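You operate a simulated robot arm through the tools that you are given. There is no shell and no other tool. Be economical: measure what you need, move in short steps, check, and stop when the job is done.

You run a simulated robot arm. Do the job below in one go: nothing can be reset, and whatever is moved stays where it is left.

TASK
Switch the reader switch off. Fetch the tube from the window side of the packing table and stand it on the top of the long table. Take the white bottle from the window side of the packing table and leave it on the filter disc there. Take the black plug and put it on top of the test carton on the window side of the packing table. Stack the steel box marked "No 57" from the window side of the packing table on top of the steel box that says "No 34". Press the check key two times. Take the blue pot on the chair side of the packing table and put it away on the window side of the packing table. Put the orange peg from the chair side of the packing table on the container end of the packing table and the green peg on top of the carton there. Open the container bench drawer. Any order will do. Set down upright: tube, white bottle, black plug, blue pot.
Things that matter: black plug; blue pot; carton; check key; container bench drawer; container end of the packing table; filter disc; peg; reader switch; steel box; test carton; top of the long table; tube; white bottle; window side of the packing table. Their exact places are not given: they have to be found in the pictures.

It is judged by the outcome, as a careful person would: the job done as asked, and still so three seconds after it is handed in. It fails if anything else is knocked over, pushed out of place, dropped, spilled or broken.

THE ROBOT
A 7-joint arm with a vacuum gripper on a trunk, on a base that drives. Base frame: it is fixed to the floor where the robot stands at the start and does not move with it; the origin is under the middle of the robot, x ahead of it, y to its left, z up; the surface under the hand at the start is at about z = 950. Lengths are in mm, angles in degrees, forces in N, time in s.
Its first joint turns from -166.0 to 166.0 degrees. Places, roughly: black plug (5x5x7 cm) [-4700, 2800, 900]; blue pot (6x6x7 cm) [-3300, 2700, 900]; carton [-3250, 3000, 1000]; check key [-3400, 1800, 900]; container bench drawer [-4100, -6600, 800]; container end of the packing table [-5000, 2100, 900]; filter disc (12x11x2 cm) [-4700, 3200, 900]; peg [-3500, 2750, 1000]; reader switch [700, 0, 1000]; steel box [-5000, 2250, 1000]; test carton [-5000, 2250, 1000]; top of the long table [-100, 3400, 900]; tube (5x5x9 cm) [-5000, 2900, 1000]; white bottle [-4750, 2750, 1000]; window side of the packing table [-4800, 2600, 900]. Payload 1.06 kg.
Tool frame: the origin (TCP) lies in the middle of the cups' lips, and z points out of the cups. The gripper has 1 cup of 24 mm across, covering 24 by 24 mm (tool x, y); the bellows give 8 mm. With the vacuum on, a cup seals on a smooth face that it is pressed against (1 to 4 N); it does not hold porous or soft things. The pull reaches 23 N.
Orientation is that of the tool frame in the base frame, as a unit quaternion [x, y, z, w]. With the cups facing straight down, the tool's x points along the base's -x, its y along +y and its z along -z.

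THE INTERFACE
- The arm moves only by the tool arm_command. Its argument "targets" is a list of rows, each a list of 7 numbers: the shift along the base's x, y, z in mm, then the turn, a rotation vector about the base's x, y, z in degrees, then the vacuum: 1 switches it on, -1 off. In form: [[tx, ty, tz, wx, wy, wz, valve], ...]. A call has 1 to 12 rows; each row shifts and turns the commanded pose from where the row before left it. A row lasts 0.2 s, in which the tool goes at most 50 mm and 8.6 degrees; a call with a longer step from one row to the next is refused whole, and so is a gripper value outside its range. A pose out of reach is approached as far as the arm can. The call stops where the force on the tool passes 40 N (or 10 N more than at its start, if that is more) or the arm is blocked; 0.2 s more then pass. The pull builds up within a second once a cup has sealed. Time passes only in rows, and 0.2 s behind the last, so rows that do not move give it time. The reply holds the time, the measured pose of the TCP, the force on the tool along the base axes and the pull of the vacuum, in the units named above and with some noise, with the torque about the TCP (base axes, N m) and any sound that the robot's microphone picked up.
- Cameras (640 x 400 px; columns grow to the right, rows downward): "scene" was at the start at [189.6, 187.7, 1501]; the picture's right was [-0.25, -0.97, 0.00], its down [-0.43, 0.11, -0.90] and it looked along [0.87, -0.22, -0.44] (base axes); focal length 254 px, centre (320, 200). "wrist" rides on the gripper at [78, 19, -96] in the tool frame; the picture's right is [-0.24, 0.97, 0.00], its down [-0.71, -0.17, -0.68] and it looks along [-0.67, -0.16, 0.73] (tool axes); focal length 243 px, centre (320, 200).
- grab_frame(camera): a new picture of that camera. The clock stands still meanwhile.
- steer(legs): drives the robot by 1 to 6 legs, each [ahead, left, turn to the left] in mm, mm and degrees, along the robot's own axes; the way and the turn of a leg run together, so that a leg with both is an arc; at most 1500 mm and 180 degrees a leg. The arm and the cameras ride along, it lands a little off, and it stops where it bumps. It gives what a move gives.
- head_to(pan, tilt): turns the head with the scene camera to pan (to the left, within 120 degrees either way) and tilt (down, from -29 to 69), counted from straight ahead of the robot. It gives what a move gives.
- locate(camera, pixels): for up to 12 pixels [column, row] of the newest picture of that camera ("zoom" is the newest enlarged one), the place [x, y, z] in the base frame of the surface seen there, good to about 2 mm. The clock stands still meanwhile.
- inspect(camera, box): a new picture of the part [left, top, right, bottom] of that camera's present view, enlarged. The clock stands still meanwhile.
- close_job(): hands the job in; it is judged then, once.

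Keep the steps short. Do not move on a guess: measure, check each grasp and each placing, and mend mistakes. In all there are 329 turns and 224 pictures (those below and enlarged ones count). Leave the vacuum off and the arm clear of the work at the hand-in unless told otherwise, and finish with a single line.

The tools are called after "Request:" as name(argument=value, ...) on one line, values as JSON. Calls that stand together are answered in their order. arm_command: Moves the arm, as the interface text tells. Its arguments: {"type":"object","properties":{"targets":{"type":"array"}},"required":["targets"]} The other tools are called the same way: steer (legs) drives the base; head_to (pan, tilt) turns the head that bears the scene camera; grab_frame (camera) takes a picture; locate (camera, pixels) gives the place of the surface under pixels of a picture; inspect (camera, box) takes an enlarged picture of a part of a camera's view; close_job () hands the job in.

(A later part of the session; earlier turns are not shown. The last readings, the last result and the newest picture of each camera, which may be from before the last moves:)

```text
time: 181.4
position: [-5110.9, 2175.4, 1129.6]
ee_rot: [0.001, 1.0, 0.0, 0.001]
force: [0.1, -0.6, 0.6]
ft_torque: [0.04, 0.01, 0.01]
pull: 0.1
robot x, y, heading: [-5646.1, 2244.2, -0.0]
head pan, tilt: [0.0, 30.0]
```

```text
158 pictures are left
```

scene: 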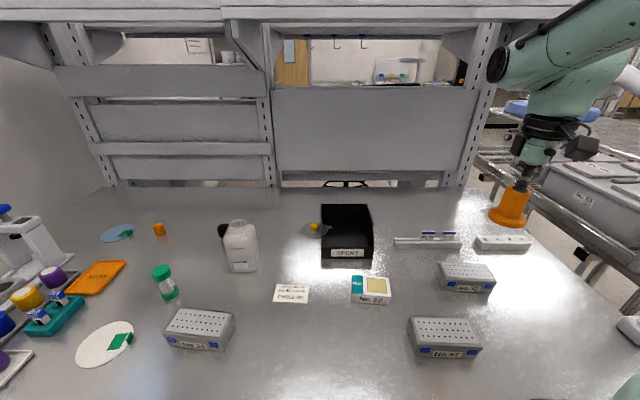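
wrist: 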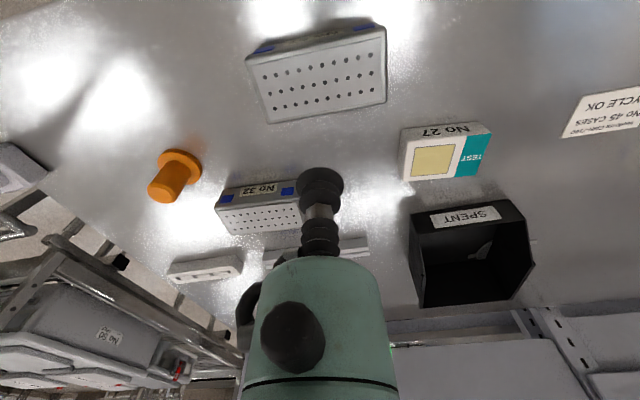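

Request:
inspect(camera="wrist", box=[235, 15, 395, 130])

Request:
locate(camera="zoom", pixels=[[50, 175], [590, 60], [125, 410], [600, 330], [130, 230], [545, 140], [155, 370], [535, 280], [190, 362], [150, 300], [350, 100], [350, 375]])

```text
3.48 times, centred on (315, 72) of wrist
```

zoom: 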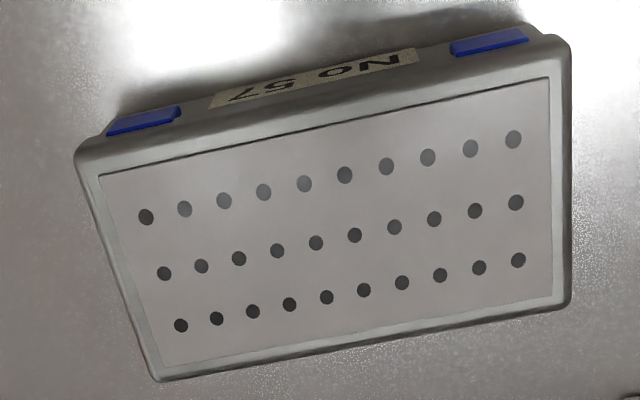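

```text
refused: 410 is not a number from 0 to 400
```

Request:
locate(camera="zoom", pixels=[[105, 178], [545, 82], [165, 364], [548, 298], [146, 217], [512, 139], [180, 325], [518, 260], [344, 175], [364, 290], [90, 160], [565, 60]])

```text
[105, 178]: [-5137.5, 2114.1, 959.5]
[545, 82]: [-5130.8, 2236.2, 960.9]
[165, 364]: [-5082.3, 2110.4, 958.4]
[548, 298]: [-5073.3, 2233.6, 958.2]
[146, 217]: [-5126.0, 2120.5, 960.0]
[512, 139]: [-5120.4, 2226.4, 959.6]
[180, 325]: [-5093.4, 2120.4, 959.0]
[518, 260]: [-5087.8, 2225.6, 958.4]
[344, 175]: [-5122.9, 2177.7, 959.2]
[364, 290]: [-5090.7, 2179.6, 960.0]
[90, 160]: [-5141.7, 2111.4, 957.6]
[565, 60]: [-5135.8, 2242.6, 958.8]
```

The lid plate spans x −5137..−5080, y 2111..2236, top z 959. Holes are 12×16.5 mm apart, so the cup would cover at least two. A gentle test press at the centre between holes will tell whether it seals.

Request:
arm_command(targets=[[4, -2, -45, 0, 0, 0, -1], [0, 0, -45, 0, 0, 0, -1], [0, 0, -45, 0, 0, 0, -1], [0, 0, -22, 0, 0, 0, 1]])

Request:
arm_command(targets=[[0, 0, -6, 0, 0, 0, 1], [0, 0, -4, 0, 0, 0, 1], [0, 0, -2, 0, 0, 0, 1], [0, 0, -2, 0, 0, 0, 1], [0, 0, 0, 0, 0, 0, 1], [0, 0, 0, 0, 0, 0, 1], [0, 0, 0, 0, 0, 0, 1]])

```text
time: 182.4
position: [-5108.3, 2171.7, 970.1]
ee_rot: [0.0, 1.0, 0.0, 0.001]
force: [0.1, 0.9, -0.5]
ft_torque: [-0.01, -0.02, -0.01]
pull: 0.0
out of reach, approached as far as the arm can: row 1
robot x, y, heading: [-5643.7, 2242.1, -0.2]
head pan, tilt: [0.0, 30.0]
```

```text
time: 184.0
position: [-5107.8, 2173.5, 956.2]
ee_rot: [0.001, 1.0, 0.0, 0.001]
force: [1.6, -1.1, 1.1]
ft_torque: [0.0, 0.02, -0.01]
pull: 23.2
robot x, y, heading: [-5643.5, 2248.1, 0.1]
head pan, tilt: [0.0, 30.0]
```

It seals (23.2 N). I'll lift slightly and check the hold.

Request:
arm_command(targets=[[0, 0, 10, 0, 0, 0, 1], [0, 0, 20, 0, 0, 0, 1], [0, 0, 40, 0, 0, 0, 1], [0, 0, 40, 0, 0, 0, 1], [0, 0, 0, 0, 0, 0, 1], [0, 0, 0, 0, 0, 0, 1]])

Request:
grab_frame(camera="scene")

Request:
inspect(camera="scene", box=[150, 290, 250, 360])

Request:
locate(camera="zoom", pixels=[[180, 135], [525, 160], [115, 285], [515, 340], [330, 230], [190, 120], [540, 150]])

```text
time: 185.4
position: [-5106.1, 2172.7, 1066.6]
ee_rot: [0.001, 1.0, 0.0, 0.001]
force: [0.2, -0.6, -3.9]
ft_torque: [-0.02, 0.02, 0.02]
pull: 22.9
robot x, y, heading: [-5642.6, 2246.7, -0.1]
head pan, tilt: [0.0, 30.0]
```

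```text
156 pictures are left
```

scene: 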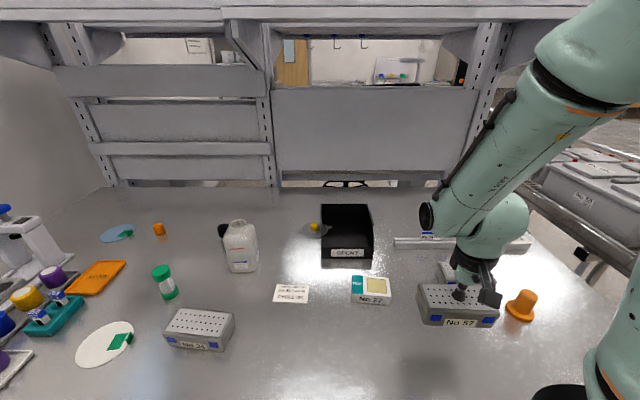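

```text
5.71 times, centred on (200, 325) of scene
```

zoom: 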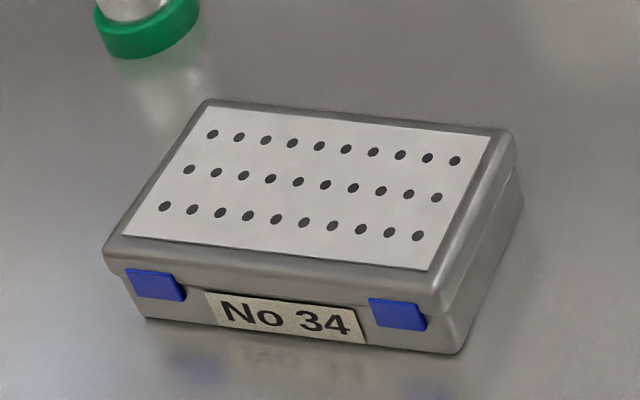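

```text
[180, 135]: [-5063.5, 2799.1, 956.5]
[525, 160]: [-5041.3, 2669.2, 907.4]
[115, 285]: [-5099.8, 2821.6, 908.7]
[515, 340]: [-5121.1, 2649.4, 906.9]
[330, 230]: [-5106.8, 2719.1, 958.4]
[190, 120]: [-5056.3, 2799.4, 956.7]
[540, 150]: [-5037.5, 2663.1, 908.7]
```

Held steadily (3.9 N weight). I'll measure box 34's lid corners for position and angle.

Request:
locate(camera="zoom", pixels=[[215, 110], [488, 140], [130, 232], [425, 264], [212, 134], [455, 160], [164, 206], [418, 236], [298, 182], [325, 185]])

```text
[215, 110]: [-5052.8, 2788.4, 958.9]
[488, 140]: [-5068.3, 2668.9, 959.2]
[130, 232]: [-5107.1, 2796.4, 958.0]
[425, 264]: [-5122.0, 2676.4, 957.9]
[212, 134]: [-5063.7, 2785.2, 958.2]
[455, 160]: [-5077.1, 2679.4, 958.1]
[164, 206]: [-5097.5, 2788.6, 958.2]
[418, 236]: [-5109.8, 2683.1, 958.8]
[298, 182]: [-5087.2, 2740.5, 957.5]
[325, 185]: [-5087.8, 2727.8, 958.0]
```

Box 34's lid centre is (−5088,2732.5,958.5), turned −4.2° relative to box 57. It's reachable from here, so I'll carry box 57 across with that turn.

Request:
arm_command(targets=[[0, 0, 20, 0, 0, 0, 1], [2, 47, 0, 0, 0, -0.6, 1], [2, 47, 0, 0, 0, -0.6, 1], [2, 47, 0, 0, 0, -0.6, 1], [2, 47, 0, 0, 0, -0.6, 1], [2, 47, 0, 0, 0, -0.6, 1], [2, 47, 0, 0, 0, -0.6, 1], [2, 47, 0, 0, 0, -0.6, 1], [2, 47, 0, 0, 0, 0, 1], [2, 47, 0, 0, 0, 0, 1], [0, 47, 0, 0, 0, 0, 1], [0, 47, 0, 0, 0, 0, 1]])

Request:
arm_command(targets=[[0, 42, 0, 0, 0, 0, 1], [0, 0, 0, 0, 0, 0, 1], [0, 0, 0, 0, 0, 0, 1]])

Request:
grab_frame(camera="wrist")

Request:
inspect(camera="scene", box=[120, 230, 300, 360])

```text
time: 188.0
position: [-5088.0, 2685.7, 1091.8]
ee_rot: [0.039, 0.999, 0.0, 0.001]
force: [1.4, 0.3, -3.7]
ft_torque: [-0.03, 0.02, -0.02]
pull: 22.6
robot x, y, heading: [-5646.1, 2243.8, -0.4]
head pan, tilt: [0.0, 30.0]
```

```text
time: 188.8
position: [-5088.5, 2730.7, 1091.5]
ee_rot: [0.038, 0.999, 0.001, 0.0]
force: [0.2, -0.4, -2.9]
ft_torque: [-0.03, 0.0, 0.02]
pull: 22.8
robot x, y, heading: [-5644.7, 2244.8, -0.3]
head pan, tilt: [0.0, 30.0]
```

```text
154 pictures are left
```

wrist: 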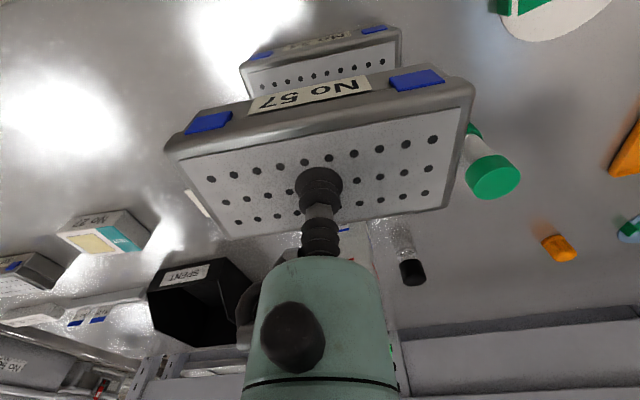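

```text
3.08 times, centred on (210, 295) of scene
```

zoom: 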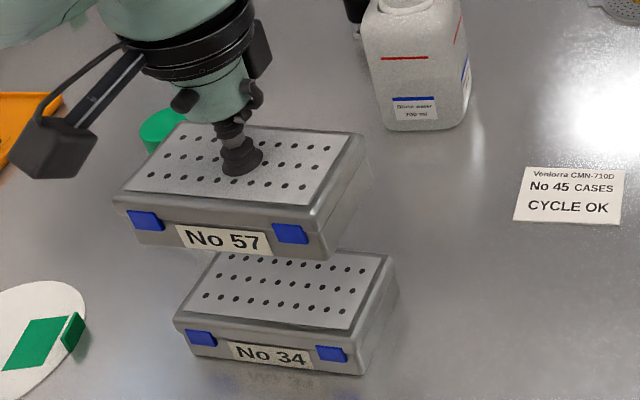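

Request:
locate(camera="wrist", pixels=[[186, 158], [468, 90], [232, 232], [440, 204], [211, 178], [432, 139], [237, 223], [424, 193]])

```text
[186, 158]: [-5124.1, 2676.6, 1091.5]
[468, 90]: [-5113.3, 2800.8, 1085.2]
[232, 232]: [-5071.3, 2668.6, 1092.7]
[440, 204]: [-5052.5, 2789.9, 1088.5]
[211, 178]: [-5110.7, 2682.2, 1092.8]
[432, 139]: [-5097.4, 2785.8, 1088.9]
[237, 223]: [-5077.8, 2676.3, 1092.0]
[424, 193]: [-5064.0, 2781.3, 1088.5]
```

The held box's centre is (−5090,2734), angle 7.3°, against the target (−5088,2732.5), 7.2°. Lowering.

Request:
arm_command(targets=[[2, -1, -35, 0, 0, 0, 1], [0, 0, -30, 0, 0, 0, 1], [0, 0, -10, 0, 0, 0, 1], [0, 0, -4, 0, 0, 0, 1], [0, 0, -3, 0, 0, 0, 1], [0, 0, -2, 0, 0, 0, 1]])

```text
time: 190.2
position: [-5086.8, 2731.5, 1004.8]
ee_rot: [0.038, 0.999, 0.002, 0.002]
force: [7.4, 4.1, 19.4]
ft_torque: [0.05, 0.03, -0.02]
pull: 22.7
robot x, y, heading: [-5645.1, 2244.2, -0.2]
head pan, tilt: [0.0, 30.0]
```

Firm contact. I'll ease up 2 mm, then release and rise.

Request:
arm_command(targets=[[0, 0, 2, 0, 0, 0, 1], [0, 0, 0, 0, 0, 0, -1], [0, 0, 0, 0, 0, 0, -1], [0, 0, 0, 0, 0, 0, -1], [0, 0, 0, 0, 0, 0, -1], [0, 0, 0, 0, 0, 0, -1], [0, 0, 4, 0, 0, 0, -1], [0, 0, 15, 0, 0, 0, -1], [0, 0, 40, 0, 0, 0, -1], [0, -40, 20, 0, 0, 1.4, -1], [0, -40, 20, 0, 0, 1.4, -1], [0, -40, 20, 0, 0, 1.4, -1]])

Request:
inspect(camera="scene", box=[120, 230, 300, 360])

```text
time: 192.8
position: [-5085.3, 2609.7, 1122.4]
ee_rot: [0.0, 1.0, 0.0, 0.001]
force: [0.2, -0.4, 0.2]
ft_torque: [0.0, 0.02, 0.0]
pull: 0.0
robot x, y, heading: [-5644.5, 2244.0, -0.4]
head pan, tilt: [0.0, 30.0]
```

```text
3.08 times, centred on (210, 295) of scene
```

zoom: 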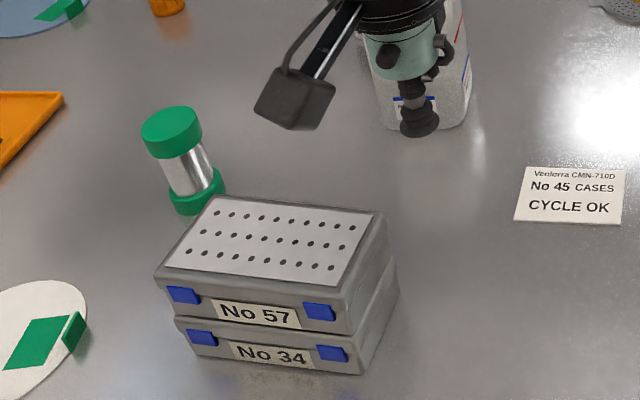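

Box 57 sits squarely on box 34. Next is the black plug: I'll raise the hand and shift the base left 550 mm.

Request:
arm_command(targets=[[0, -40, 25, 0, 0, 0, -1], [0, -40, 30, 0, 0, 0, -1], [0, -40, 30, 0, 0, 0, -1], [0, -40, 30, 0, 0, 0, -1], [0, -40, 30, 0, 0, 0, -1], [0, -40, 20, 0, 0, 0, -1], [0, -40, 0, 0, 0, 0, -1], [0, -40, 0, 0, 0, 0, -1]])

Request:
steer(legs=[[25, 550, 0.2]])

Request:
grab_frame(camera="scene")

```text
time: 194.6
position: [-5085.0, 2289.3, 1288.4]
ee_rot: [0.0, 1.0, 0.0, 0.001]
force: [0.1, 0.2, 0.9]
ft_torque: [0.01, 0.01, 0.0]
pull: 0.1
robot x, y, heading: [-5646.8, 2246.8, 0.0]
head pan, tilt: [0.0, 30.0]
```

```text
time: 197.8
position: [-5055.1, 2834.6, 1287.9]
ee_rot: [0.007, 1.0, 0.0, 0.0]
force: [-0.1, 0.4, -0.3]
ft_torque: [0.0, -0.01, 0.0]
pull: 0.1
robot x, y, heading: [-5615.5, 2794.8, -0.7]
head pan, tilt: [0.0, 30.0]
```

```text
151 pictures are left
```

scene: 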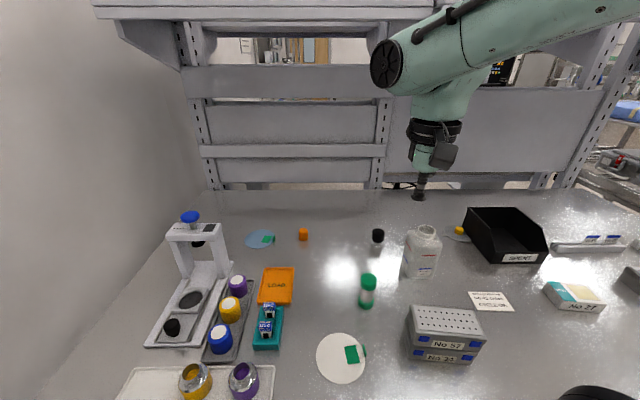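

Request:
inspect(camera="scene", box=[350, 215, 450, 315])

Request:
locate(camera="zoom", pixels=[[180, 62], [160, 62], [200, 62], [180, 55], [180, 72], [300, 75], [270, 75], [330, 75], [110, 245], [90, 245], [130, 245], [110, 235]])

Request:
inspect(camera="scene", box=[530, 265, 630, 325])

Request:
locate(camera="zoom", pixels=[[100, 115], [290, 130], [200, 220], [455, 235], [280, 175], [310, 175]])

```text
4.00 times, centred on (400, 265) of scene
```

zoom: 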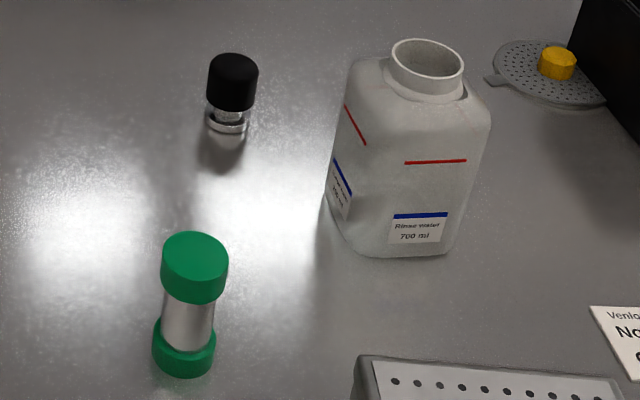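

```text
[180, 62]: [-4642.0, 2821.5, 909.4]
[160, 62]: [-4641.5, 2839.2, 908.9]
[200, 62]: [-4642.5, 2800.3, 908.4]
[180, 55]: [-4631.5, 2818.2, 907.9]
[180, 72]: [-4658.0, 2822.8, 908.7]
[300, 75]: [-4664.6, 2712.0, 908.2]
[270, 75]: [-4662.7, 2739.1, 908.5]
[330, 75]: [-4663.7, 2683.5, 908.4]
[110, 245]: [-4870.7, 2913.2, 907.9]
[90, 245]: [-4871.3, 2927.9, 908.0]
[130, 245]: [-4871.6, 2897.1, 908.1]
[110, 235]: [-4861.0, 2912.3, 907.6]
```

```text
6.40 times, centred on (580, 295) of scene
```

zoom: 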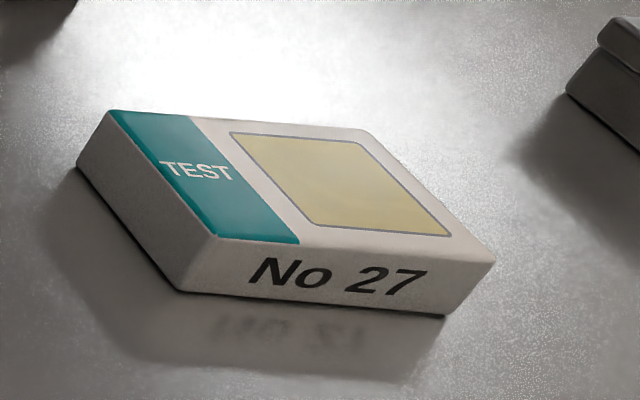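

```text
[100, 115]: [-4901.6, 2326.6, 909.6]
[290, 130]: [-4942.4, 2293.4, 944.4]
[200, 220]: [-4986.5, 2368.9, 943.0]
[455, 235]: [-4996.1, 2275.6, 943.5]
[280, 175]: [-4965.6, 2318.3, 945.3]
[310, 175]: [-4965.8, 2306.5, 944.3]
```

My pixel picks missed the objects. I'll pick them again in a fresh zoom.

Request:
inspect(camera="scene", box=[320, 215, 480, 315])

Request:
locate(camera="zoom", pixels=[[232, 65], [215, 68], [250, 68], [232, 80], [195, 250], [170, 252], [222, 252], [195, 268], [428, 65], [428, 78], [400, 130], [440, 190]])

Request:
inspect(camera="scene", box=[365, 220, 395, 250])

Request:
inspect(camera="scene", box=[395, 218, 450, 280])

```text
4.00 times, centred on (400, 265) of scene
```

zoom: 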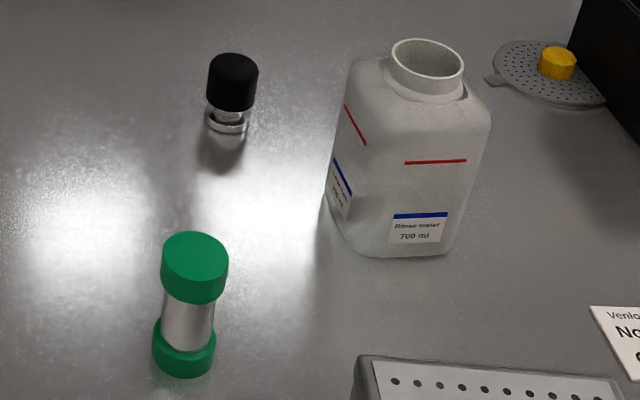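

```text
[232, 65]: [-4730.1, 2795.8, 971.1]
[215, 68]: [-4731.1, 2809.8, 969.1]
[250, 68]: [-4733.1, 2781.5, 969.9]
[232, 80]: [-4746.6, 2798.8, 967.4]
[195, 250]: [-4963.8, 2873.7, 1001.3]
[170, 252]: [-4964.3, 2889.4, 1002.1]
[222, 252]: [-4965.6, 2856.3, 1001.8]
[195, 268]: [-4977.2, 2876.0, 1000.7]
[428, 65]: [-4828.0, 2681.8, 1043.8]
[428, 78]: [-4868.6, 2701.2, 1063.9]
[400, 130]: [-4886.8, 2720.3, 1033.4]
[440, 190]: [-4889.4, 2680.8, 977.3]
```

```text
13.33 times, centred on (380, 235) of scene
```

zoom: 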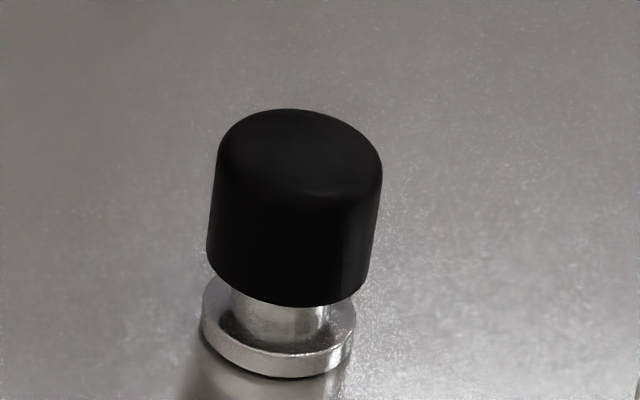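

```text
6.45 times, centred on (422, 249) of scene
```

zoom: 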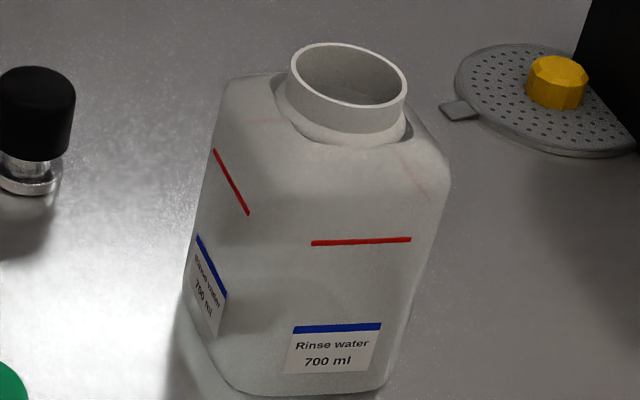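

The bottle's neck has an inner floor about 20 mm below the rim, so it can be held inside too. The plug's top centre is (−4731,2796,971). I'll go above the plug.

Request:
arm_command(targets=[[46, -6, 0, 0, 0, 0, -1], [46, -6, 0, 0, 0, 0, -1], [46, -6, 0, 0, 0, 0, -1], [46, -6, 0, 0, 0, 0, -1], [46, -5, 0, 0, 0, 0, -1], [46, -5, 0, 0, 0, 0, -1], [48, -5, 0, 0, 0, 0, -1], [0, 0, -48, 0, 0, 0, -1], [0, 0, -48, 0, 0, 0, -1], [0, 0, -48, 0, 0, 0, -1], [0, 0, -48, 0, 0, 0, -1], [0, 0, -40, 0, 0, 0, -1]])

Request:
grab_frame(camera="wrist")

```text
time: 200.3
position: [-4730.4, 2796.5, 1053.9]
ee_rot: [0.007, 1.0, 0.0, 0.002]
force: [0.3, -0.1, -0.4]
ft_torque: [0.01, -0.05, 0.02]
pull: 0.2
robot x, y, heading: [-5620.8, 2798.6, -0.9]
head pan, tilt: [0.0, 30.0]
```

```text
145 pictures are left
```

wrist: 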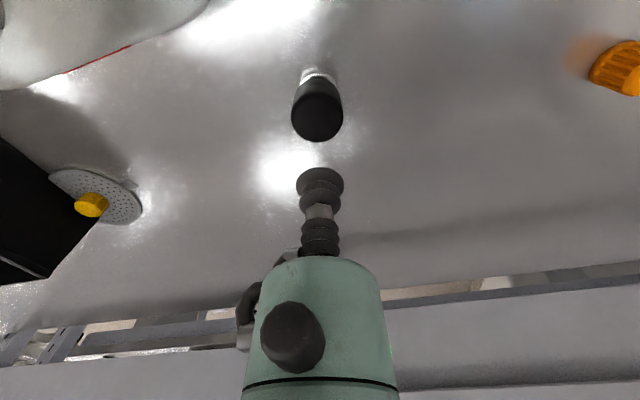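

Request:
inspect(camera="wrist", box=[280, 60, 360, 150])

Request:
locate(camera="wrist", pixels=[[317, 120], [300, 118], [335, 118], [317, 105], [317, 137], [295, 118], [341, 118]])

```text
4.44 times, centred on (320, 105) of wrist
```

zoom: 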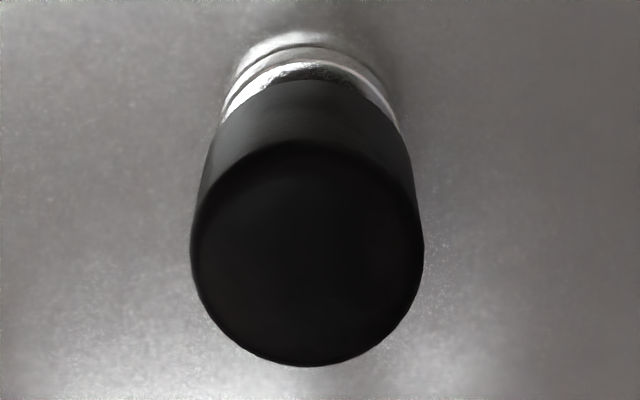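

```text
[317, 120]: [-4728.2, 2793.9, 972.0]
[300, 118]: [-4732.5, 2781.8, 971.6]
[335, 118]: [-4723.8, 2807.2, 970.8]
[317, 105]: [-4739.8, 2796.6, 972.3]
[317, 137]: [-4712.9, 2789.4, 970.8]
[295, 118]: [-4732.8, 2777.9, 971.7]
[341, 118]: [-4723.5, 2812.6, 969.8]
```

The cap's flat top centre is (−4730,2795,972), under the cup. I'll press on.

Request:
arm_command(targets=[[0, -1, -45, 0, 0, 0, -1], [0, 0, -27, 0, 0, 0, 1], [0, 0, -6, 0, 0, 0, 1], [0, 0, -3, 0, 0, 0, 1], [0, 0, -2, 0, 0, 0, 1], [0, 0, 0, 0, 0, 0, 1], [0, 0, 0, 0, 0, 0, 1], [0, 0, 0, 0, 0, 0, 1]])

```text
time: 202.2
position: [-4730.2, 2793.4, 972.2]
ee_rot: [0.007, 1.0, 0.0, 0.001]
force: [-0.2, 0.4, 0.0]
ft_torque: [-0.04, 0.02, 0.01]
pull: 22.6
robot x, y, heading: [-5618.2, 2795.0, -0.9]
head pan, tilt: [0.0, 30.0]
```

Sealed. I'll lift high enough to clear the bottle (top 1064) and carry it over the test carton.

Request:
arm_command(targets=[[0, 0, 20, 0, 0, 0, 1], [0, 0, 48, 0, 0, 0, 1], [0, 0, 48, 0, 0, 0, 1], [0, 0, 48, 0, 0, 0, 1], [0, 0, 46, 0, 0, 0, 1]])

Request:
arm_command(targets=[[-20, -40, 0, 0, 0, 0, 1], [-20, -40, 0, 0, 0, 0, 1], [-20, -40, 0, 0, 0, 0, 1], [-20, -40, 0, 0, 0, 0, 1], [-20, -40, 0, 0, 0, 0, 1], [-20, -40, 0, 0, 0, 0, 1], [-20, -40, 0, 0, 0, 0, 1], [-20, -40, 0, 0, 0, 0, 1], [-20, -40, 0, 0, 0, 0, 1], [-20, -40, 0, 0, 0, 0, 1], [-20, -40, 0, 0, 0, 0, 1], [-18, -38, -10, 0, 0, 0, 1]])

Request:
grab_frame(camera="wrist")

```text
time: 203.3
position: [-4732.9, 2795.7, 1181.7]
ee_rot: [0.007, 1.0, 0.0, 0.0]
force: [0.6, 0.3, -1.0]
ft_torque: [-0.03, 0.04, -0.01]
pull: 23.0
robot x, y, heading: [-5614.9, 2795.5, -1.0]
head pan, tilt: [0.0, 30.0]
```

```text
time: 205.9
position: [-4970.3, 2316.6, 1172.6]
ee_rot: [0.006, 1.0, 0.0, 0.001]
force: [0.2, -0.2, -1.3]
ft_torque: [-0.02, 0.03, 0.0]
pull: 23.4
robot x, y, heading: [-5615.6, 2799.5, -0.8]
head pan, tilt: [0.0, 30.0]
```

```text
143 pictures are left
```

wrist: 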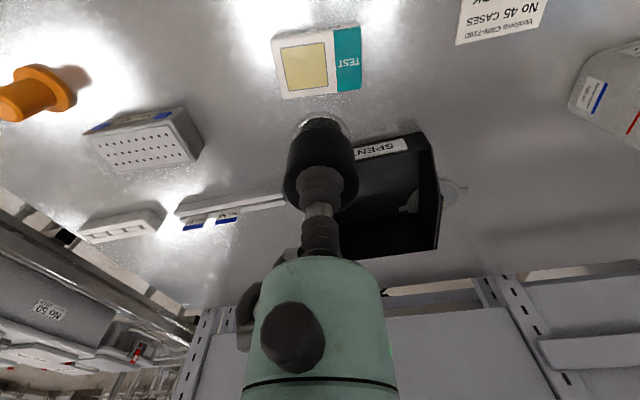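

Well carried. I'll measure the carton's top corners at (275,38), (360,27), (281,97), (360,90).

Request:
locate(camera="wrist", pixels=[[278, 46], [357, 31], [284, 94], [358, 86], [305, 65], [320, 65]])

```text
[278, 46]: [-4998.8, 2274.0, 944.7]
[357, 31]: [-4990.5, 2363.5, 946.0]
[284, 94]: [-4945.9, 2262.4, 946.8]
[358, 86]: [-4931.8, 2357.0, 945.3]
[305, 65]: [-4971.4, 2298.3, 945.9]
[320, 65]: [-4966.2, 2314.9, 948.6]
```

The carton's centre is (−4967,2314,945.5). I'll lower to contact near TCP z 1008.

Request:
arm_command(targets=[[2, -2, -45, 0, 0, 0, 1], [0, 0, -45, 0, 0, 0, 1], [0, 0, -45, 0, 0, 0, 1], [0, 0, -15, 0, 0, 0, 1], [0, 0, -8, 0, 0, 0, 1], [0, 0, -4, 0, 0, 0, 1]])

```text
time: 207.3
position: [-4966.8, 2316.5, 1009.5]
ee_rot: [0.008, 1.0, -0.001, 0.001]
force: [0.1, 0.1, -2.1]
ft_torque: [0.01, -0.03, 0.0]
pull: 23.0
robot x, y, heading: [-5612.8, 2798.1, -0.9]
head pan, tilt: [0.0, 30.0]
```

Request:
arm_command(targets=[[0, -1, -2, 0, 0, 0, 1], [0, 0, -2, 0, 0, 0, 1]])

```text
time: 207.9
position: [-4967.6, 2315.6, 1007.7]
ee_rot: [0.007, 1.0, -0.001, 0.001]
force: [2.0, 2.5, 11.3]
ft_torque: [0.02, -0.05, 0.05]
pull: 23.4
robot x, y, heading: [-5614.8, 2796.4, -0.7]
head pan, tilt: [0.0, 30.0]
```

Contact. I'll ease off, release and rise.

Request:
arm_command(targets=[[0, 0, 1, 0, 0, 0, 1], [0, 0, 0, 0, 0, 0, -1], [0, 0, 0, 0, 0, 0, -1], [0, 0, 0, 0, 0, 0, -1], [0, 0, 0, 0, 0, 0, -1], [0, 0, 0, 0, 0, 0, -1], [0, 0, 4, 0, 0, 0, -1], [0, 0, 15, 0, 0, 0, -1], [0, 0, 45, 0, 0, 0, -1], [0, 0, 45, 0, 0, 0, -1], [0, 0, 45, 0, 0, 0, -1]])

Request:
inspect(camera="scene", box=[500, 220, 640, 330])

```text
time: 210.3
position: [-4969.5, 2310.9, 1162.9]
ee_rot: [0.007, 1.0, 0.0, 0.001]
force: [-0.2, 0.5, -0.4]
ft_torque: [0.02, 0.0, -0.01]
pull: 0.1
robot x, y, heading: [-5618.5, 2798.8, -0.5]
head pan, tilt: [0.0, 30.0]
```

```text
3.64 times, centred on (570, 275) of scene
```

zoom: 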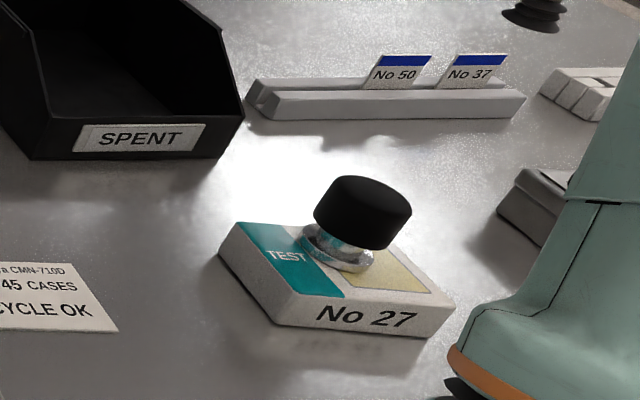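

The plug stands on the test carton. Next is the bottle: from a base at y≈3060 both bottle and disc are in reach, so I'll shift left 260.

Request:
arm_command(targets=[[0, 0, 45, 0, 0, 0, -1], [0, 0, 45, 0, 0, 0, -1], [0, 0, 30, 0, 0, 0, -1]])

Request:
steer(legs=[[0, 260, 0.7]])

Request:
grab_frame(camera="scene")

Request:
inspect(camera="scene", box=[270, 215, 330, 275])

```text
time: 211.2
position: [-4968.0, 2311.9, 1278.6]
ee_rot: [0.007, 1.0, 0.001, 0.001]
force: [0.9, -0.2, -0.9]
ft_torque: [0.03, 0.02, -0.02]
pull: 0.0
robot x, y, heading: [-5614.2, 2796.7, -0.9]
head pan, tilt: [0.0, 30.0]
```

```text
time: 213.0
position: [-4959.3, 2581.7, 1278.1]
ee_rot: [0.001, 1.0, 0.0, 0.0]
force: [0.1, 0.5, 0.2]
ft_torque: [0.0, 0.0, -0.05]
pull: 0.1
robot x, y, heading: [-5615.5, 3057.7, -0.4]
head pan, tilt: [0.0, 30.0]
```

```text
141 pictures are left
```

scene: 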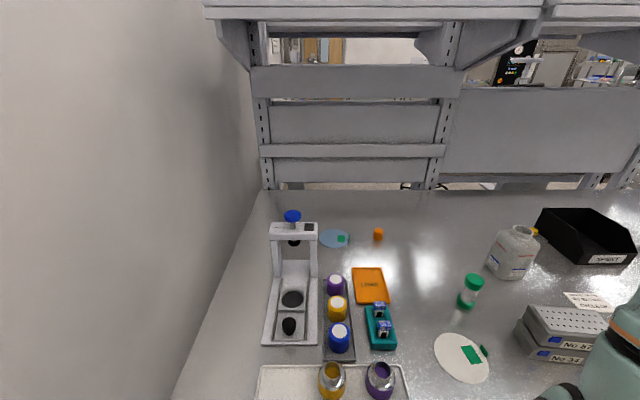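

```text
6.67 times, centred on (300, 245) of scene
```

zoom: 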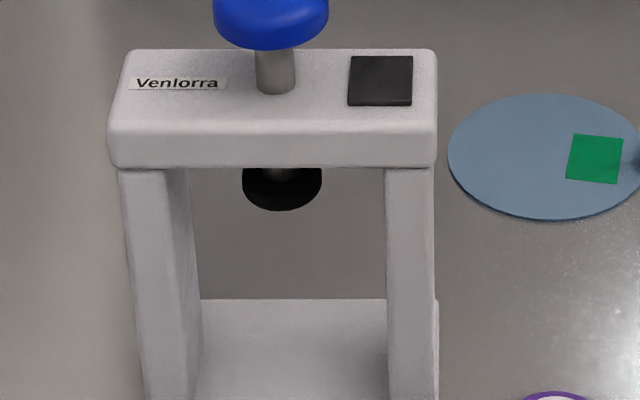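

Request:
inspect(camera="scene", box=[310, 220, 360, 255])

Request:
locate(camera="zoom", pixels=[[120, 220], [320, 115], [315, 365], [470, 250], [490, 200], [510, 250], [420, 250], [300, 240], [490, 290]])

Request:
locate(camera="scene", pixels=[[316, 225], [316, 235], [292, 214], [270, 230], [318, 300], [317, 340]])

```text
11.43 times, centred on (335, 238) of scene
```

zoom: 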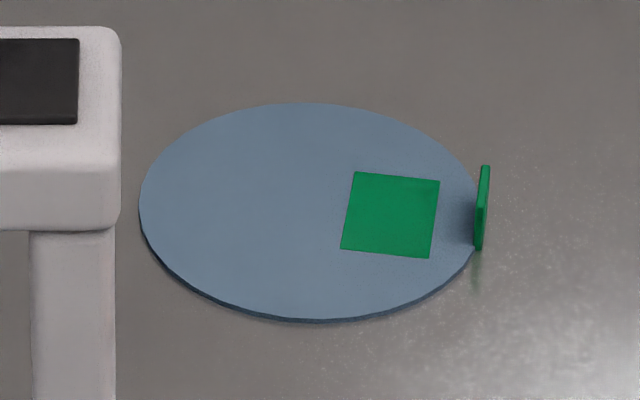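

```text
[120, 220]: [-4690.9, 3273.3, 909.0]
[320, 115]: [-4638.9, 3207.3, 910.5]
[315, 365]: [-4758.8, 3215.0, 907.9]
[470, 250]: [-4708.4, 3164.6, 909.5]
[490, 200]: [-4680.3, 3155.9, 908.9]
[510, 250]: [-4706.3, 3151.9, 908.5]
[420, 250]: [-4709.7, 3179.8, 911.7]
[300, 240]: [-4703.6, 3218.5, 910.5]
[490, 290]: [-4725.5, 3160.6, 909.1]
```

```text
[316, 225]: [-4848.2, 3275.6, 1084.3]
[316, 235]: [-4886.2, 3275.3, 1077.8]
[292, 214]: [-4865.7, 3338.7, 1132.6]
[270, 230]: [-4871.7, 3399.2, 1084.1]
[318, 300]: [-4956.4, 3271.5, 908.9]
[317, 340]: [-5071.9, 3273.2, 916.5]
```

The disc's centre is (−4686,3213), about 107 mm across, z 910.5, with a tab at its right edge. I'll go above the bottle mouth and look with the wrist camera.

Request:
arm_command(targets=[[27, 27, 0, 0, 0, 0, -1], [27, 27, 0, 0, 0, 0, -1], [27, 27, 0, 0, 0, 0, -1], [27, 27, 0, 0, 0, 0, -1], [0, 0, -45, 0, 0, 0, -1], [0, 0, -45, 0, 0, 0, -1], [0, 0, -45, 0, 0, 0, -1]])

Request:
inspect(camera="wrist", box=[240, 40, 400, 180])

```text
time: 214.6
position: [-4851.3, 2689.6, 1138.7]
ee_rot: [0.001, 1.0, 0.001, 0.0]
force: [0.1, 0.0, 0.6]
ft_torque: [-0.03, 0.0, -0.03]
pull: 0.1
robot x, y, heading: [-5609.0, 3062.0, -0.2]
head pan, tilt: [0.0, 30.0]
```

```text
2.86 times, centred on (320, 110) of wrist
```

zoom: 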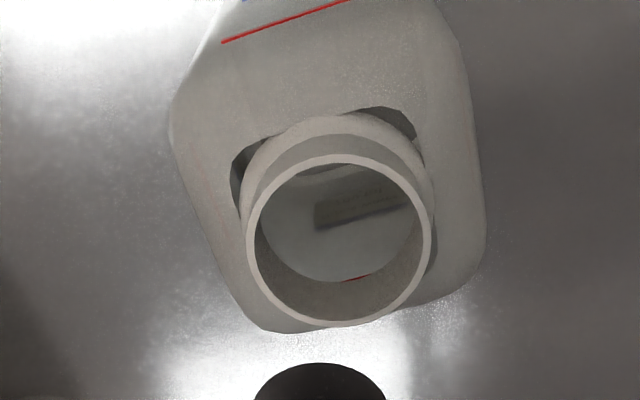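

Request:
locate(camera="zoom", pixels=[[340, 230], [310, 230], [360, 205], [380, 235], [340, 265], [350, 280], [340, 160], [340, 322], [250, 240], [428, 240], [300, 300], [300, 60]])

Request:
inspect(camera="wrist", box=[295, 90, 355, 130])

```text
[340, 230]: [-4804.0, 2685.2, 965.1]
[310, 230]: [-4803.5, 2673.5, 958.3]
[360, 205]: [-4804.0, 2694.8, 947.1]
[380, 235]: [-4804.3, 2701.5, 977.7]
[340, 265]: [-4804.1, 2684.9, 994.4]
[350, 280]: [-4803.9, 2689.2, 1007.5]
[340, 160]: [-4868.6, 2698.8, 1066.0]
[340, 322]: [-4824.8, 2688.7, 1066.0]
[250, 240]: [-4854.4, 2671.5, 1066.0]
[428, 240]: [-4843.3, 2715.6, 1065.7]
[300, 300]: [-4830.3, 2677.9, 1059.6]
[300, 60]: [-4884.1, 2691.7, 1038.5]
```

```text
10.00 times, centred on (325, 110) of wrist
```

zoom: 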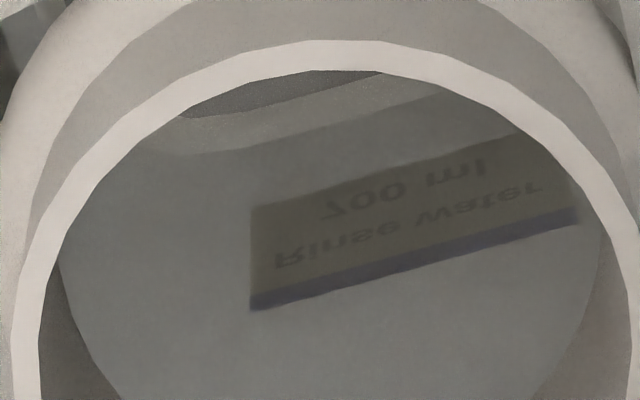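

The bottle is hollow (open, thin neck), so it must be held on a flat side face. The front is blocked by the box stack, so I'll use the −y face with the tool pointing sideways. First I'll rise and shift right, then check the space next to the SPENT bin.

Request:
arm_command(targets=[[0, 0, 45, 0, 0, 0, -1], [0, 0, 45, 0, 0, 0, -1], [0, 0, 45, 0, 0, 0, -1], [-45, 0, 10, 0, 0, 0, -1], [-45, 0, 0, 0, 0, 0, -1], [-45, 0, 0, 0, 0, 0, -1], [-45, 0, 0, 0, 0, 0, -1], [-40, 20, 0, 0, 0, 0, -1], [-20, 40, 0, 0, 0, 0, -1], [0, 48, 0, 0, 0, 0, -1], [0, 48, 0, 0, 0, 0, -1]])

Request:
steer(legs=[[0, -540, 0.3]])

Request:
head_to(pan=5, tilt=35)

Request:
grab_frame(camera="scene")

```text
time: 217.0
position: [-5092.4, 2844.0, 1287.9]
ee_rot: [0.002, 1.0, 0.0, -0.001]
force: [0.2, 0.1, -0.5]
ft_torque: [0.03, 0.02, -0.03]
pull: 0.1
robot x, y, heading: [-5611.6, 3060.7, -0.4]
head pan, tilt: [0.0, 30.0]
```

```text
time: 220.2
position: [-5086.0, 2305.3, 1287.4]
ee_rot: [-0.006, 1.0, 0.0, 0.0]
force: [0.4, -0.1, 0.0]
ft_torque: [0.0, -0.05, 0.01]
pull: 0.1
robot x, y, heading: [-5612.4, 2515.9, 0.7]
head pan, tilt: [0.0, 30.0]
```

```text
time: 220.8
position: [-5087.2, 2306.6, 1287.0]
ee_rot: [-0.006, 1.0, 0.0, 0.001]
force: [-0.1, 0.4, -0.2]
ft_torque: [-0.04, -0.03, 0.01]
pull: 0.1
robot x, y, heading: [-5612.5, 2514.8, 0.9]
head pan, tilt: [5.0, 35.0]
```

```text
136 pictures are left
```

scene: 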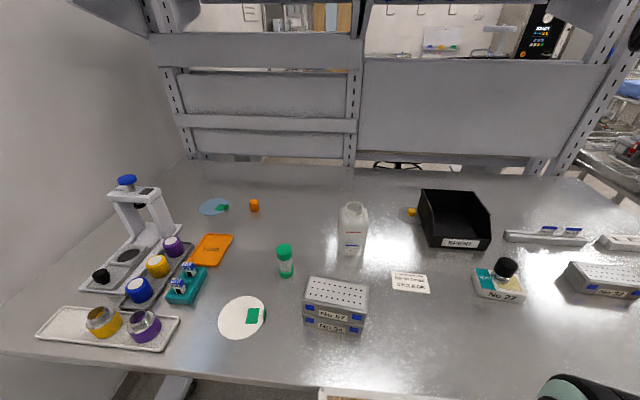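

Request:
locate(camera="scene", pixels=[[432, 243], [422, 195], [440, 240], [488, 242], [418, 215], [342, 240], [364, 240], [352, 225], [341, 215], [367, 215], [410, 290], [392, 275]])

Request:
inspect(camera="scene", box=[325, 190, 445, 265])

```text
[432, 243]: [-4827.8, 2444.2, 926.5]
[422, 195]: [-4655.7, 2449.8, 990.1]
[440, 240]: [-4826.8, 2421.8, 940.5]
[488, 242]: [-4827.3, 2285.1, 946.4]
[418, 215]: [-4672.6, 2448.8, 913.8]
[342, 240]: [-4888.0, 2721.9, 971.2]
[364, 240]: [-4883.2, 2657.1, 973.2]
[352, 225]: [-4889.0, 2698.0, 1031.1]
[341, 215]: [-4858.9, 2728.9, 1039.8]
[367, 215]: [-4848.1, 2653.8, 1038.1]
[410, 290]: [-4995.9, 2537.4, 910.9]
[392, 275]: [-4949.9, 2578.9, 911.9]
```

```text
5.33 times, centred on (385, 228) of scene
```

zoom: 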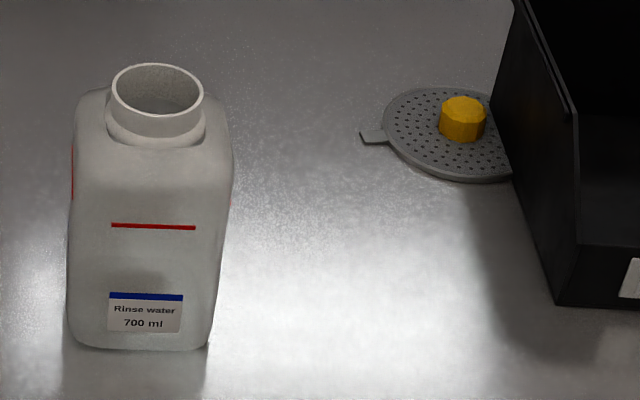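

The bin leaves too little room on the −y side. On the +y side only the tube is in the way, and it has to leave anyway, so the tube comes first. I'll move above it.

Request:
arm_command(targets=[[10, 47, 0, 0, 0, 0, -1], [10, 47, 0, 0, 0, 0, -1], [10, 47, 0, 0, 0, 0, -1], [10, 47, 0, 0, 0, 0, -1], [10, 47, 0, 0, 0, 0, -1], [10, 47, 0, 0, 0, 0, -1], [10, 47, 0, 0, 0, 0, -1], [10, 47, 0, 0, 0, 0, -1], [10, 47, 0, 0, 0, 0, -1], [10, 47, 0, 0, 0, 0, -1], [12, 48, 0, 0, 0, 0, -1], [12, 48, 0, 0, 0, 0, -1]])

Request:
arm_command(targets=[[0, 0, -48, 0, 0, 0, -1], [0, 0, -48, 0, 0, 0, -1], [0, 0, -48, 0, 0, 0, -1], [0, 0, -48, 0, 0, 0, -1], [0, 0, -15, 0, 0, 0, -1]])

Request:
inspect(camera="wrist", box=[240, 40, 400, 160])

```text
time: 223.4
position: [-4963.1, 2868.9, 1286.6]
ee_rot: [-0.006, 1.0, 0.001, 0.002]
force: [1.2, -0.1, -0.7]
ft_torque: [0.01, -0.03, -0.02]
pull: 0.0
robot x, y, heading: [-5611.5, 2512.7, 0.6]
head pan, tilt: [5.0, 35.0]
```

```text
time: 224.6
position: [-4964.1, 2874.5, 1079.5]
ee_rot: [-0.007, 1.0, 0.0, 0.001]
force: [0.6, -1.0, 0.2]
ft_torque: [0.01, 0.02, 0.02]
pull: 0.0
robot x, y, heading: [-5608.9, 2517.6, 0.5]
head pan, tilt: [5.0, 35.0]
```

```text
3.33 times, centred on (320, 100) of wrist
```

zoom: 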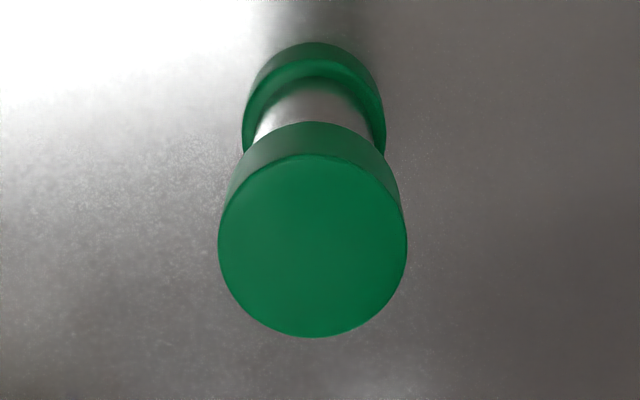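

Request:
locate(camera="zoom", pixels=[[312, 240], [225, 240], [400, 240], [312, 165], [312, 330]])

```text
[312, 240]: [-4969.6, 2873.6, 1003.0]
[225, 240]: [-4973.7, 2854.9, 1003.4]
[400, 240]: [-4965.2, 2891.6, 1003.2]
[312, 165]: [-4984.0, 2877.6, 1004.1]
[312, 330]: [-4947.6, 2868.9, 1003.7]
```

The cap's centre is (−4967,2873,1003.5). I'll press on.

Request:
arm_command(targets=[[-3, -1, -45, 0, 0, 0, -1], [0, 0, -20, 0, 0, 0, 1], [0, 0, -6, 0, 0, 0, 1], [0, 0, -3, 0, 0, 0, 1], [0, 0, -2, 0, 0, 0, 1], [0, 0, -1, 0, 0, 0, 1], [0, 0, 0, 0, 0, 0, 1], [0, 0, 0, 0, 0, 0, 1], [0, 0, 0, 0, 0, 0, 1]])

```text
time: 226.6
position: [-4964.9, 2872.3, 1003.4]
ee_rot: [-0.006, 1.0, 0.0, 0.001]
force: [0.2, 0.1, 0.3]
ft_torque: [-0.02, 0.02, 0.0]
pull: 22.9
robot x, y, heading: [-5609.7, 2511.9, 0.5]
head pan, tilt: [5.0, 35.0]
```

Sealed. I'll lift and swing the hand to front-right, high above everything.

Request:
arm_command(targets=[[0, 0, 15, 0, 0, 0, 1], [0, 0, 45, 0, 0, 0, 1], [0, 0, 45, 0, 0, 0, 1], [0, 0, 45, 0, 0, 0, 1], [0, 0, 45, 0, 0, 0, 1], [0, 0, 45, 0, 0, 0, 1], [0, 0, 45, 0, 0, 0, 1], [-5, -45, 0, 0, 0, 0, 1], [-5, -45, 0, 0, 0, 0, 1], [-5, -45, 0, 0, 0, 0, 1], [-5, -45, 0, 0, 0, 0, 1], [-5, -45, 0, 0, 0, 0, 1]])

Request:
arm_command(targets=[[-5, -45, 0, 0, 0, 0, 1], [-5, -45, 0, 0, 0, 0, 1], [-5, -45, 0, 0, 0, 0, 1], [-5, -45, 0, 0, 0, 0, 1], [0, 0, 0, 0, 0, 0, 1]])

Request:
steer(legs=[[-260, 0, -0.5]])

Request:
arm_command(targets=[[-17, -41, 0, 0, 0, 0, 1], [-17, -41, 0, 0, 0, 0, 1], [-17, -41, 0, 0, 0, 0, 1], [-17, -41, 0, 0, 0, 0, 1], [-17, -41, 0, 0, 0, 0, 1], [-17, -41, 0, 0, 0, 0, 1], [-17, -41, 0, 0, 0, 0, 1], [-17, -41, 0, 0, 0, 0, 1], [-17, -41, 0, 0, 0, 0, 1], [-17, -41, 0, 0, 0, 0, 1]])

```text
time: 229.2
position: [-4988.6, 2646.2, 1288.4]
ee_rot: [-0.007, 1.0, 0.0, 0.001]
force: [0.0, -0.3, -1.2]
ft_torque: [-0.02, 0.05, 0.0]
pull: 22.7
robot x, y, heading: [-5609.7, 2515.9, 0.8]
head pan, tilt: [5.0, 35.0]
```

```text
time: 230.4
position: [-5013.1, 2464.3, 1289.4]
ee_rot: [-0.006, 1.0, 0.0, 0.002]
force: [-0.2, -0.5, -1.1]
ft_torque: [-0.02, 0.0, 0.0]
pull: 22.9
robot x, y, heading: [-5609.8, 2515.7, 0.5]
head pan, tilt: [5.0, 35.0]
```

```text
time: 232.3
position: [-5272.4, 2457.7, 1289.9]
ee_rot: [0.0, 1.0, -0.001, 0.001]
force: [0.0, -0.8, -1.1]
ft_torque: [0.0, -0.01, 0.0]
pull: 23.0
robot x, y, heading: [-5871.0, 2514.5, -0.1]
head pan, tilt: [5.0, 35.0]
```

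```text
time: 234.5
position: [-5441.1, 2047.0, 1289.9]
ee_rot: [0.0, 1.0, -0.001, 0.001]
force: [0.2, 1.1, -0.3]
ft_torque: [-0.03, 0.02, 0.0]
pull: 22.7
robot x, y, heading: [-5868.6, 2513.7, -0.4]
head pan, tilt: [5.0, 35.0]
```

Now slide right past the lamp, then forward and out through the gap.

Request:
steer(legs=[[40, 0, 0.2], [0, -1120, 0], [180, 0, 0], [0, -1100, 0]])

Request:
head_to(pan=0, tilt=20)

Request:
grab_frame(camera="scene")

```text
time: 247.1
position: [-5294.3, -214.0, 1289.9]
ee_rot: [0.018, 1.0, 0.0, 0.001]
force: [0.6, 0.4, -0.5]
ft_torque: [0.0, 0.02, -0.03]
pull: 22.9
robot x, y, heading: [-5709.6, 268.3, -2.5]
head pan, tilt: [5.0, 35.0]
```

```text
time: 247.9
position: [-5294.2, -213.4, 1289.2]
ee_rot: [0.018, 1.0, 0.0, 0.001]
force: [0.7, 0.1, -1.4]
ft_torque: [0.02, -0.02, 0.0]
pull: 23.0
robot x, y, heading: [-5706.0, 267.1, -1.9]
head pan, tilt: [0.0, 20.0]
```

```text
133 pictures are left
```

scene: 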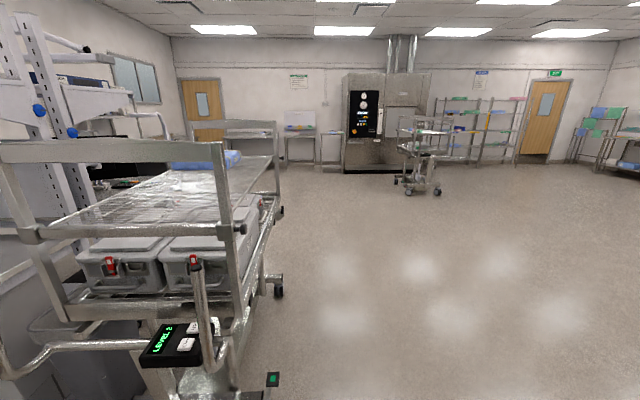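

The way ahead is clear. I'll drive +x past the cart, turn left 90° and head to the long table.

Request:
steer(legs=[[1500, -60, 2.2], [1500, 0, 0], [1000, 0, 0], [0, 0, 90], [1000, -800, 0], [850, -700, 0]])

Request:
head_to(pan=0, tilt=25)

Request:
grab_frame(camera="scene")

```text
refused: leg 1 is longer than a leg can be; nothing moved
```

```text
time: 248.6
position: [-5294.3, -213.6, 1290.1]
ee_rot: [0.019, 1.0, 0.0, 0.001]
force: [0.1, 0.0, -0.7]
ft_torque: [-0.01, -0.02, -0.01]
pull: 23.0
robot x, y, heading: [-5709.9, 268.5, -2.0]
head pan, tilt: [0.0, 25.0]
```

```text
132 pictures are left
```

scene: 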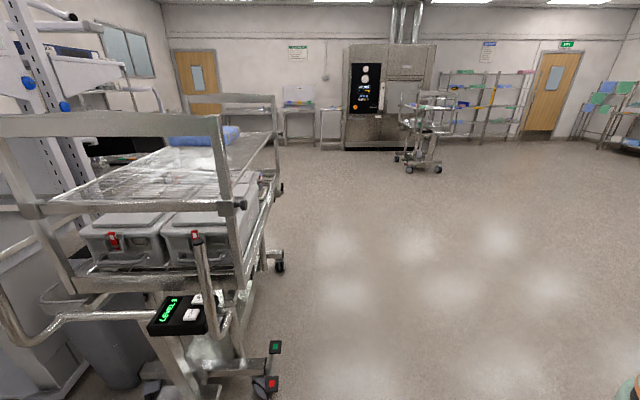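

Request:
steer(legs=[[1400, -60, 2.2], [1500, 0, 0], [1100, 0, 0], [0, 0, 90], [1000, -800, 0], [850, -700, 0]])

Request:
grab_frame(camera="scene")

```text
time: 282.7
position: [192.0, 2452.0, 1289.7]
ee_rot: [0.712, -0.702, 0.0, 0.0]
force: [-0.7, 0.5, -0.9]
ft_torque: [0.03, -0.01, -0.01]
pull: 22.5
robot x, y, heading: [-269.7, 2014.5, 90.8]
head pan, tilt: [0.0, 25.0]
```

```text
131 pictures are left
```

scene: 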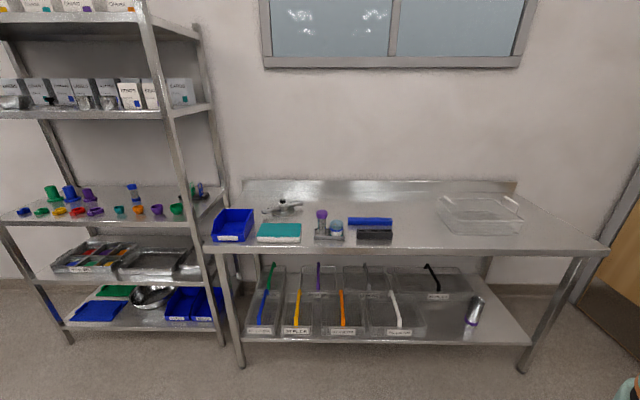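

Request:
locate(camera="scene", pixels=[[415, 235], [415, 248], [415, 205], [392, 235], [443, 230], [500, 240], [240, 360], [605, 250], [205, 245]])

```text
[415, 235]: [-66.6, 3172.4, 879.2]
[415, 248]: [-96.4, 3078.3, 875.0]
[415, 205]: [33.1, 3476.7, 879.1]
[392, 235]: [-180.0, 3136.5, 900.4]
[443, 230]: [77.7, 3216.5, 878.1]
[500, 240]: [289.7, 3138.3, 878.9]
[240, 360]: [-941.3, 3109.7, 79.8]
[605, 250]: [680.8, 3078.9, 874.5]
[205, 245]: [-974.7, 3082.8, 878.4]
```

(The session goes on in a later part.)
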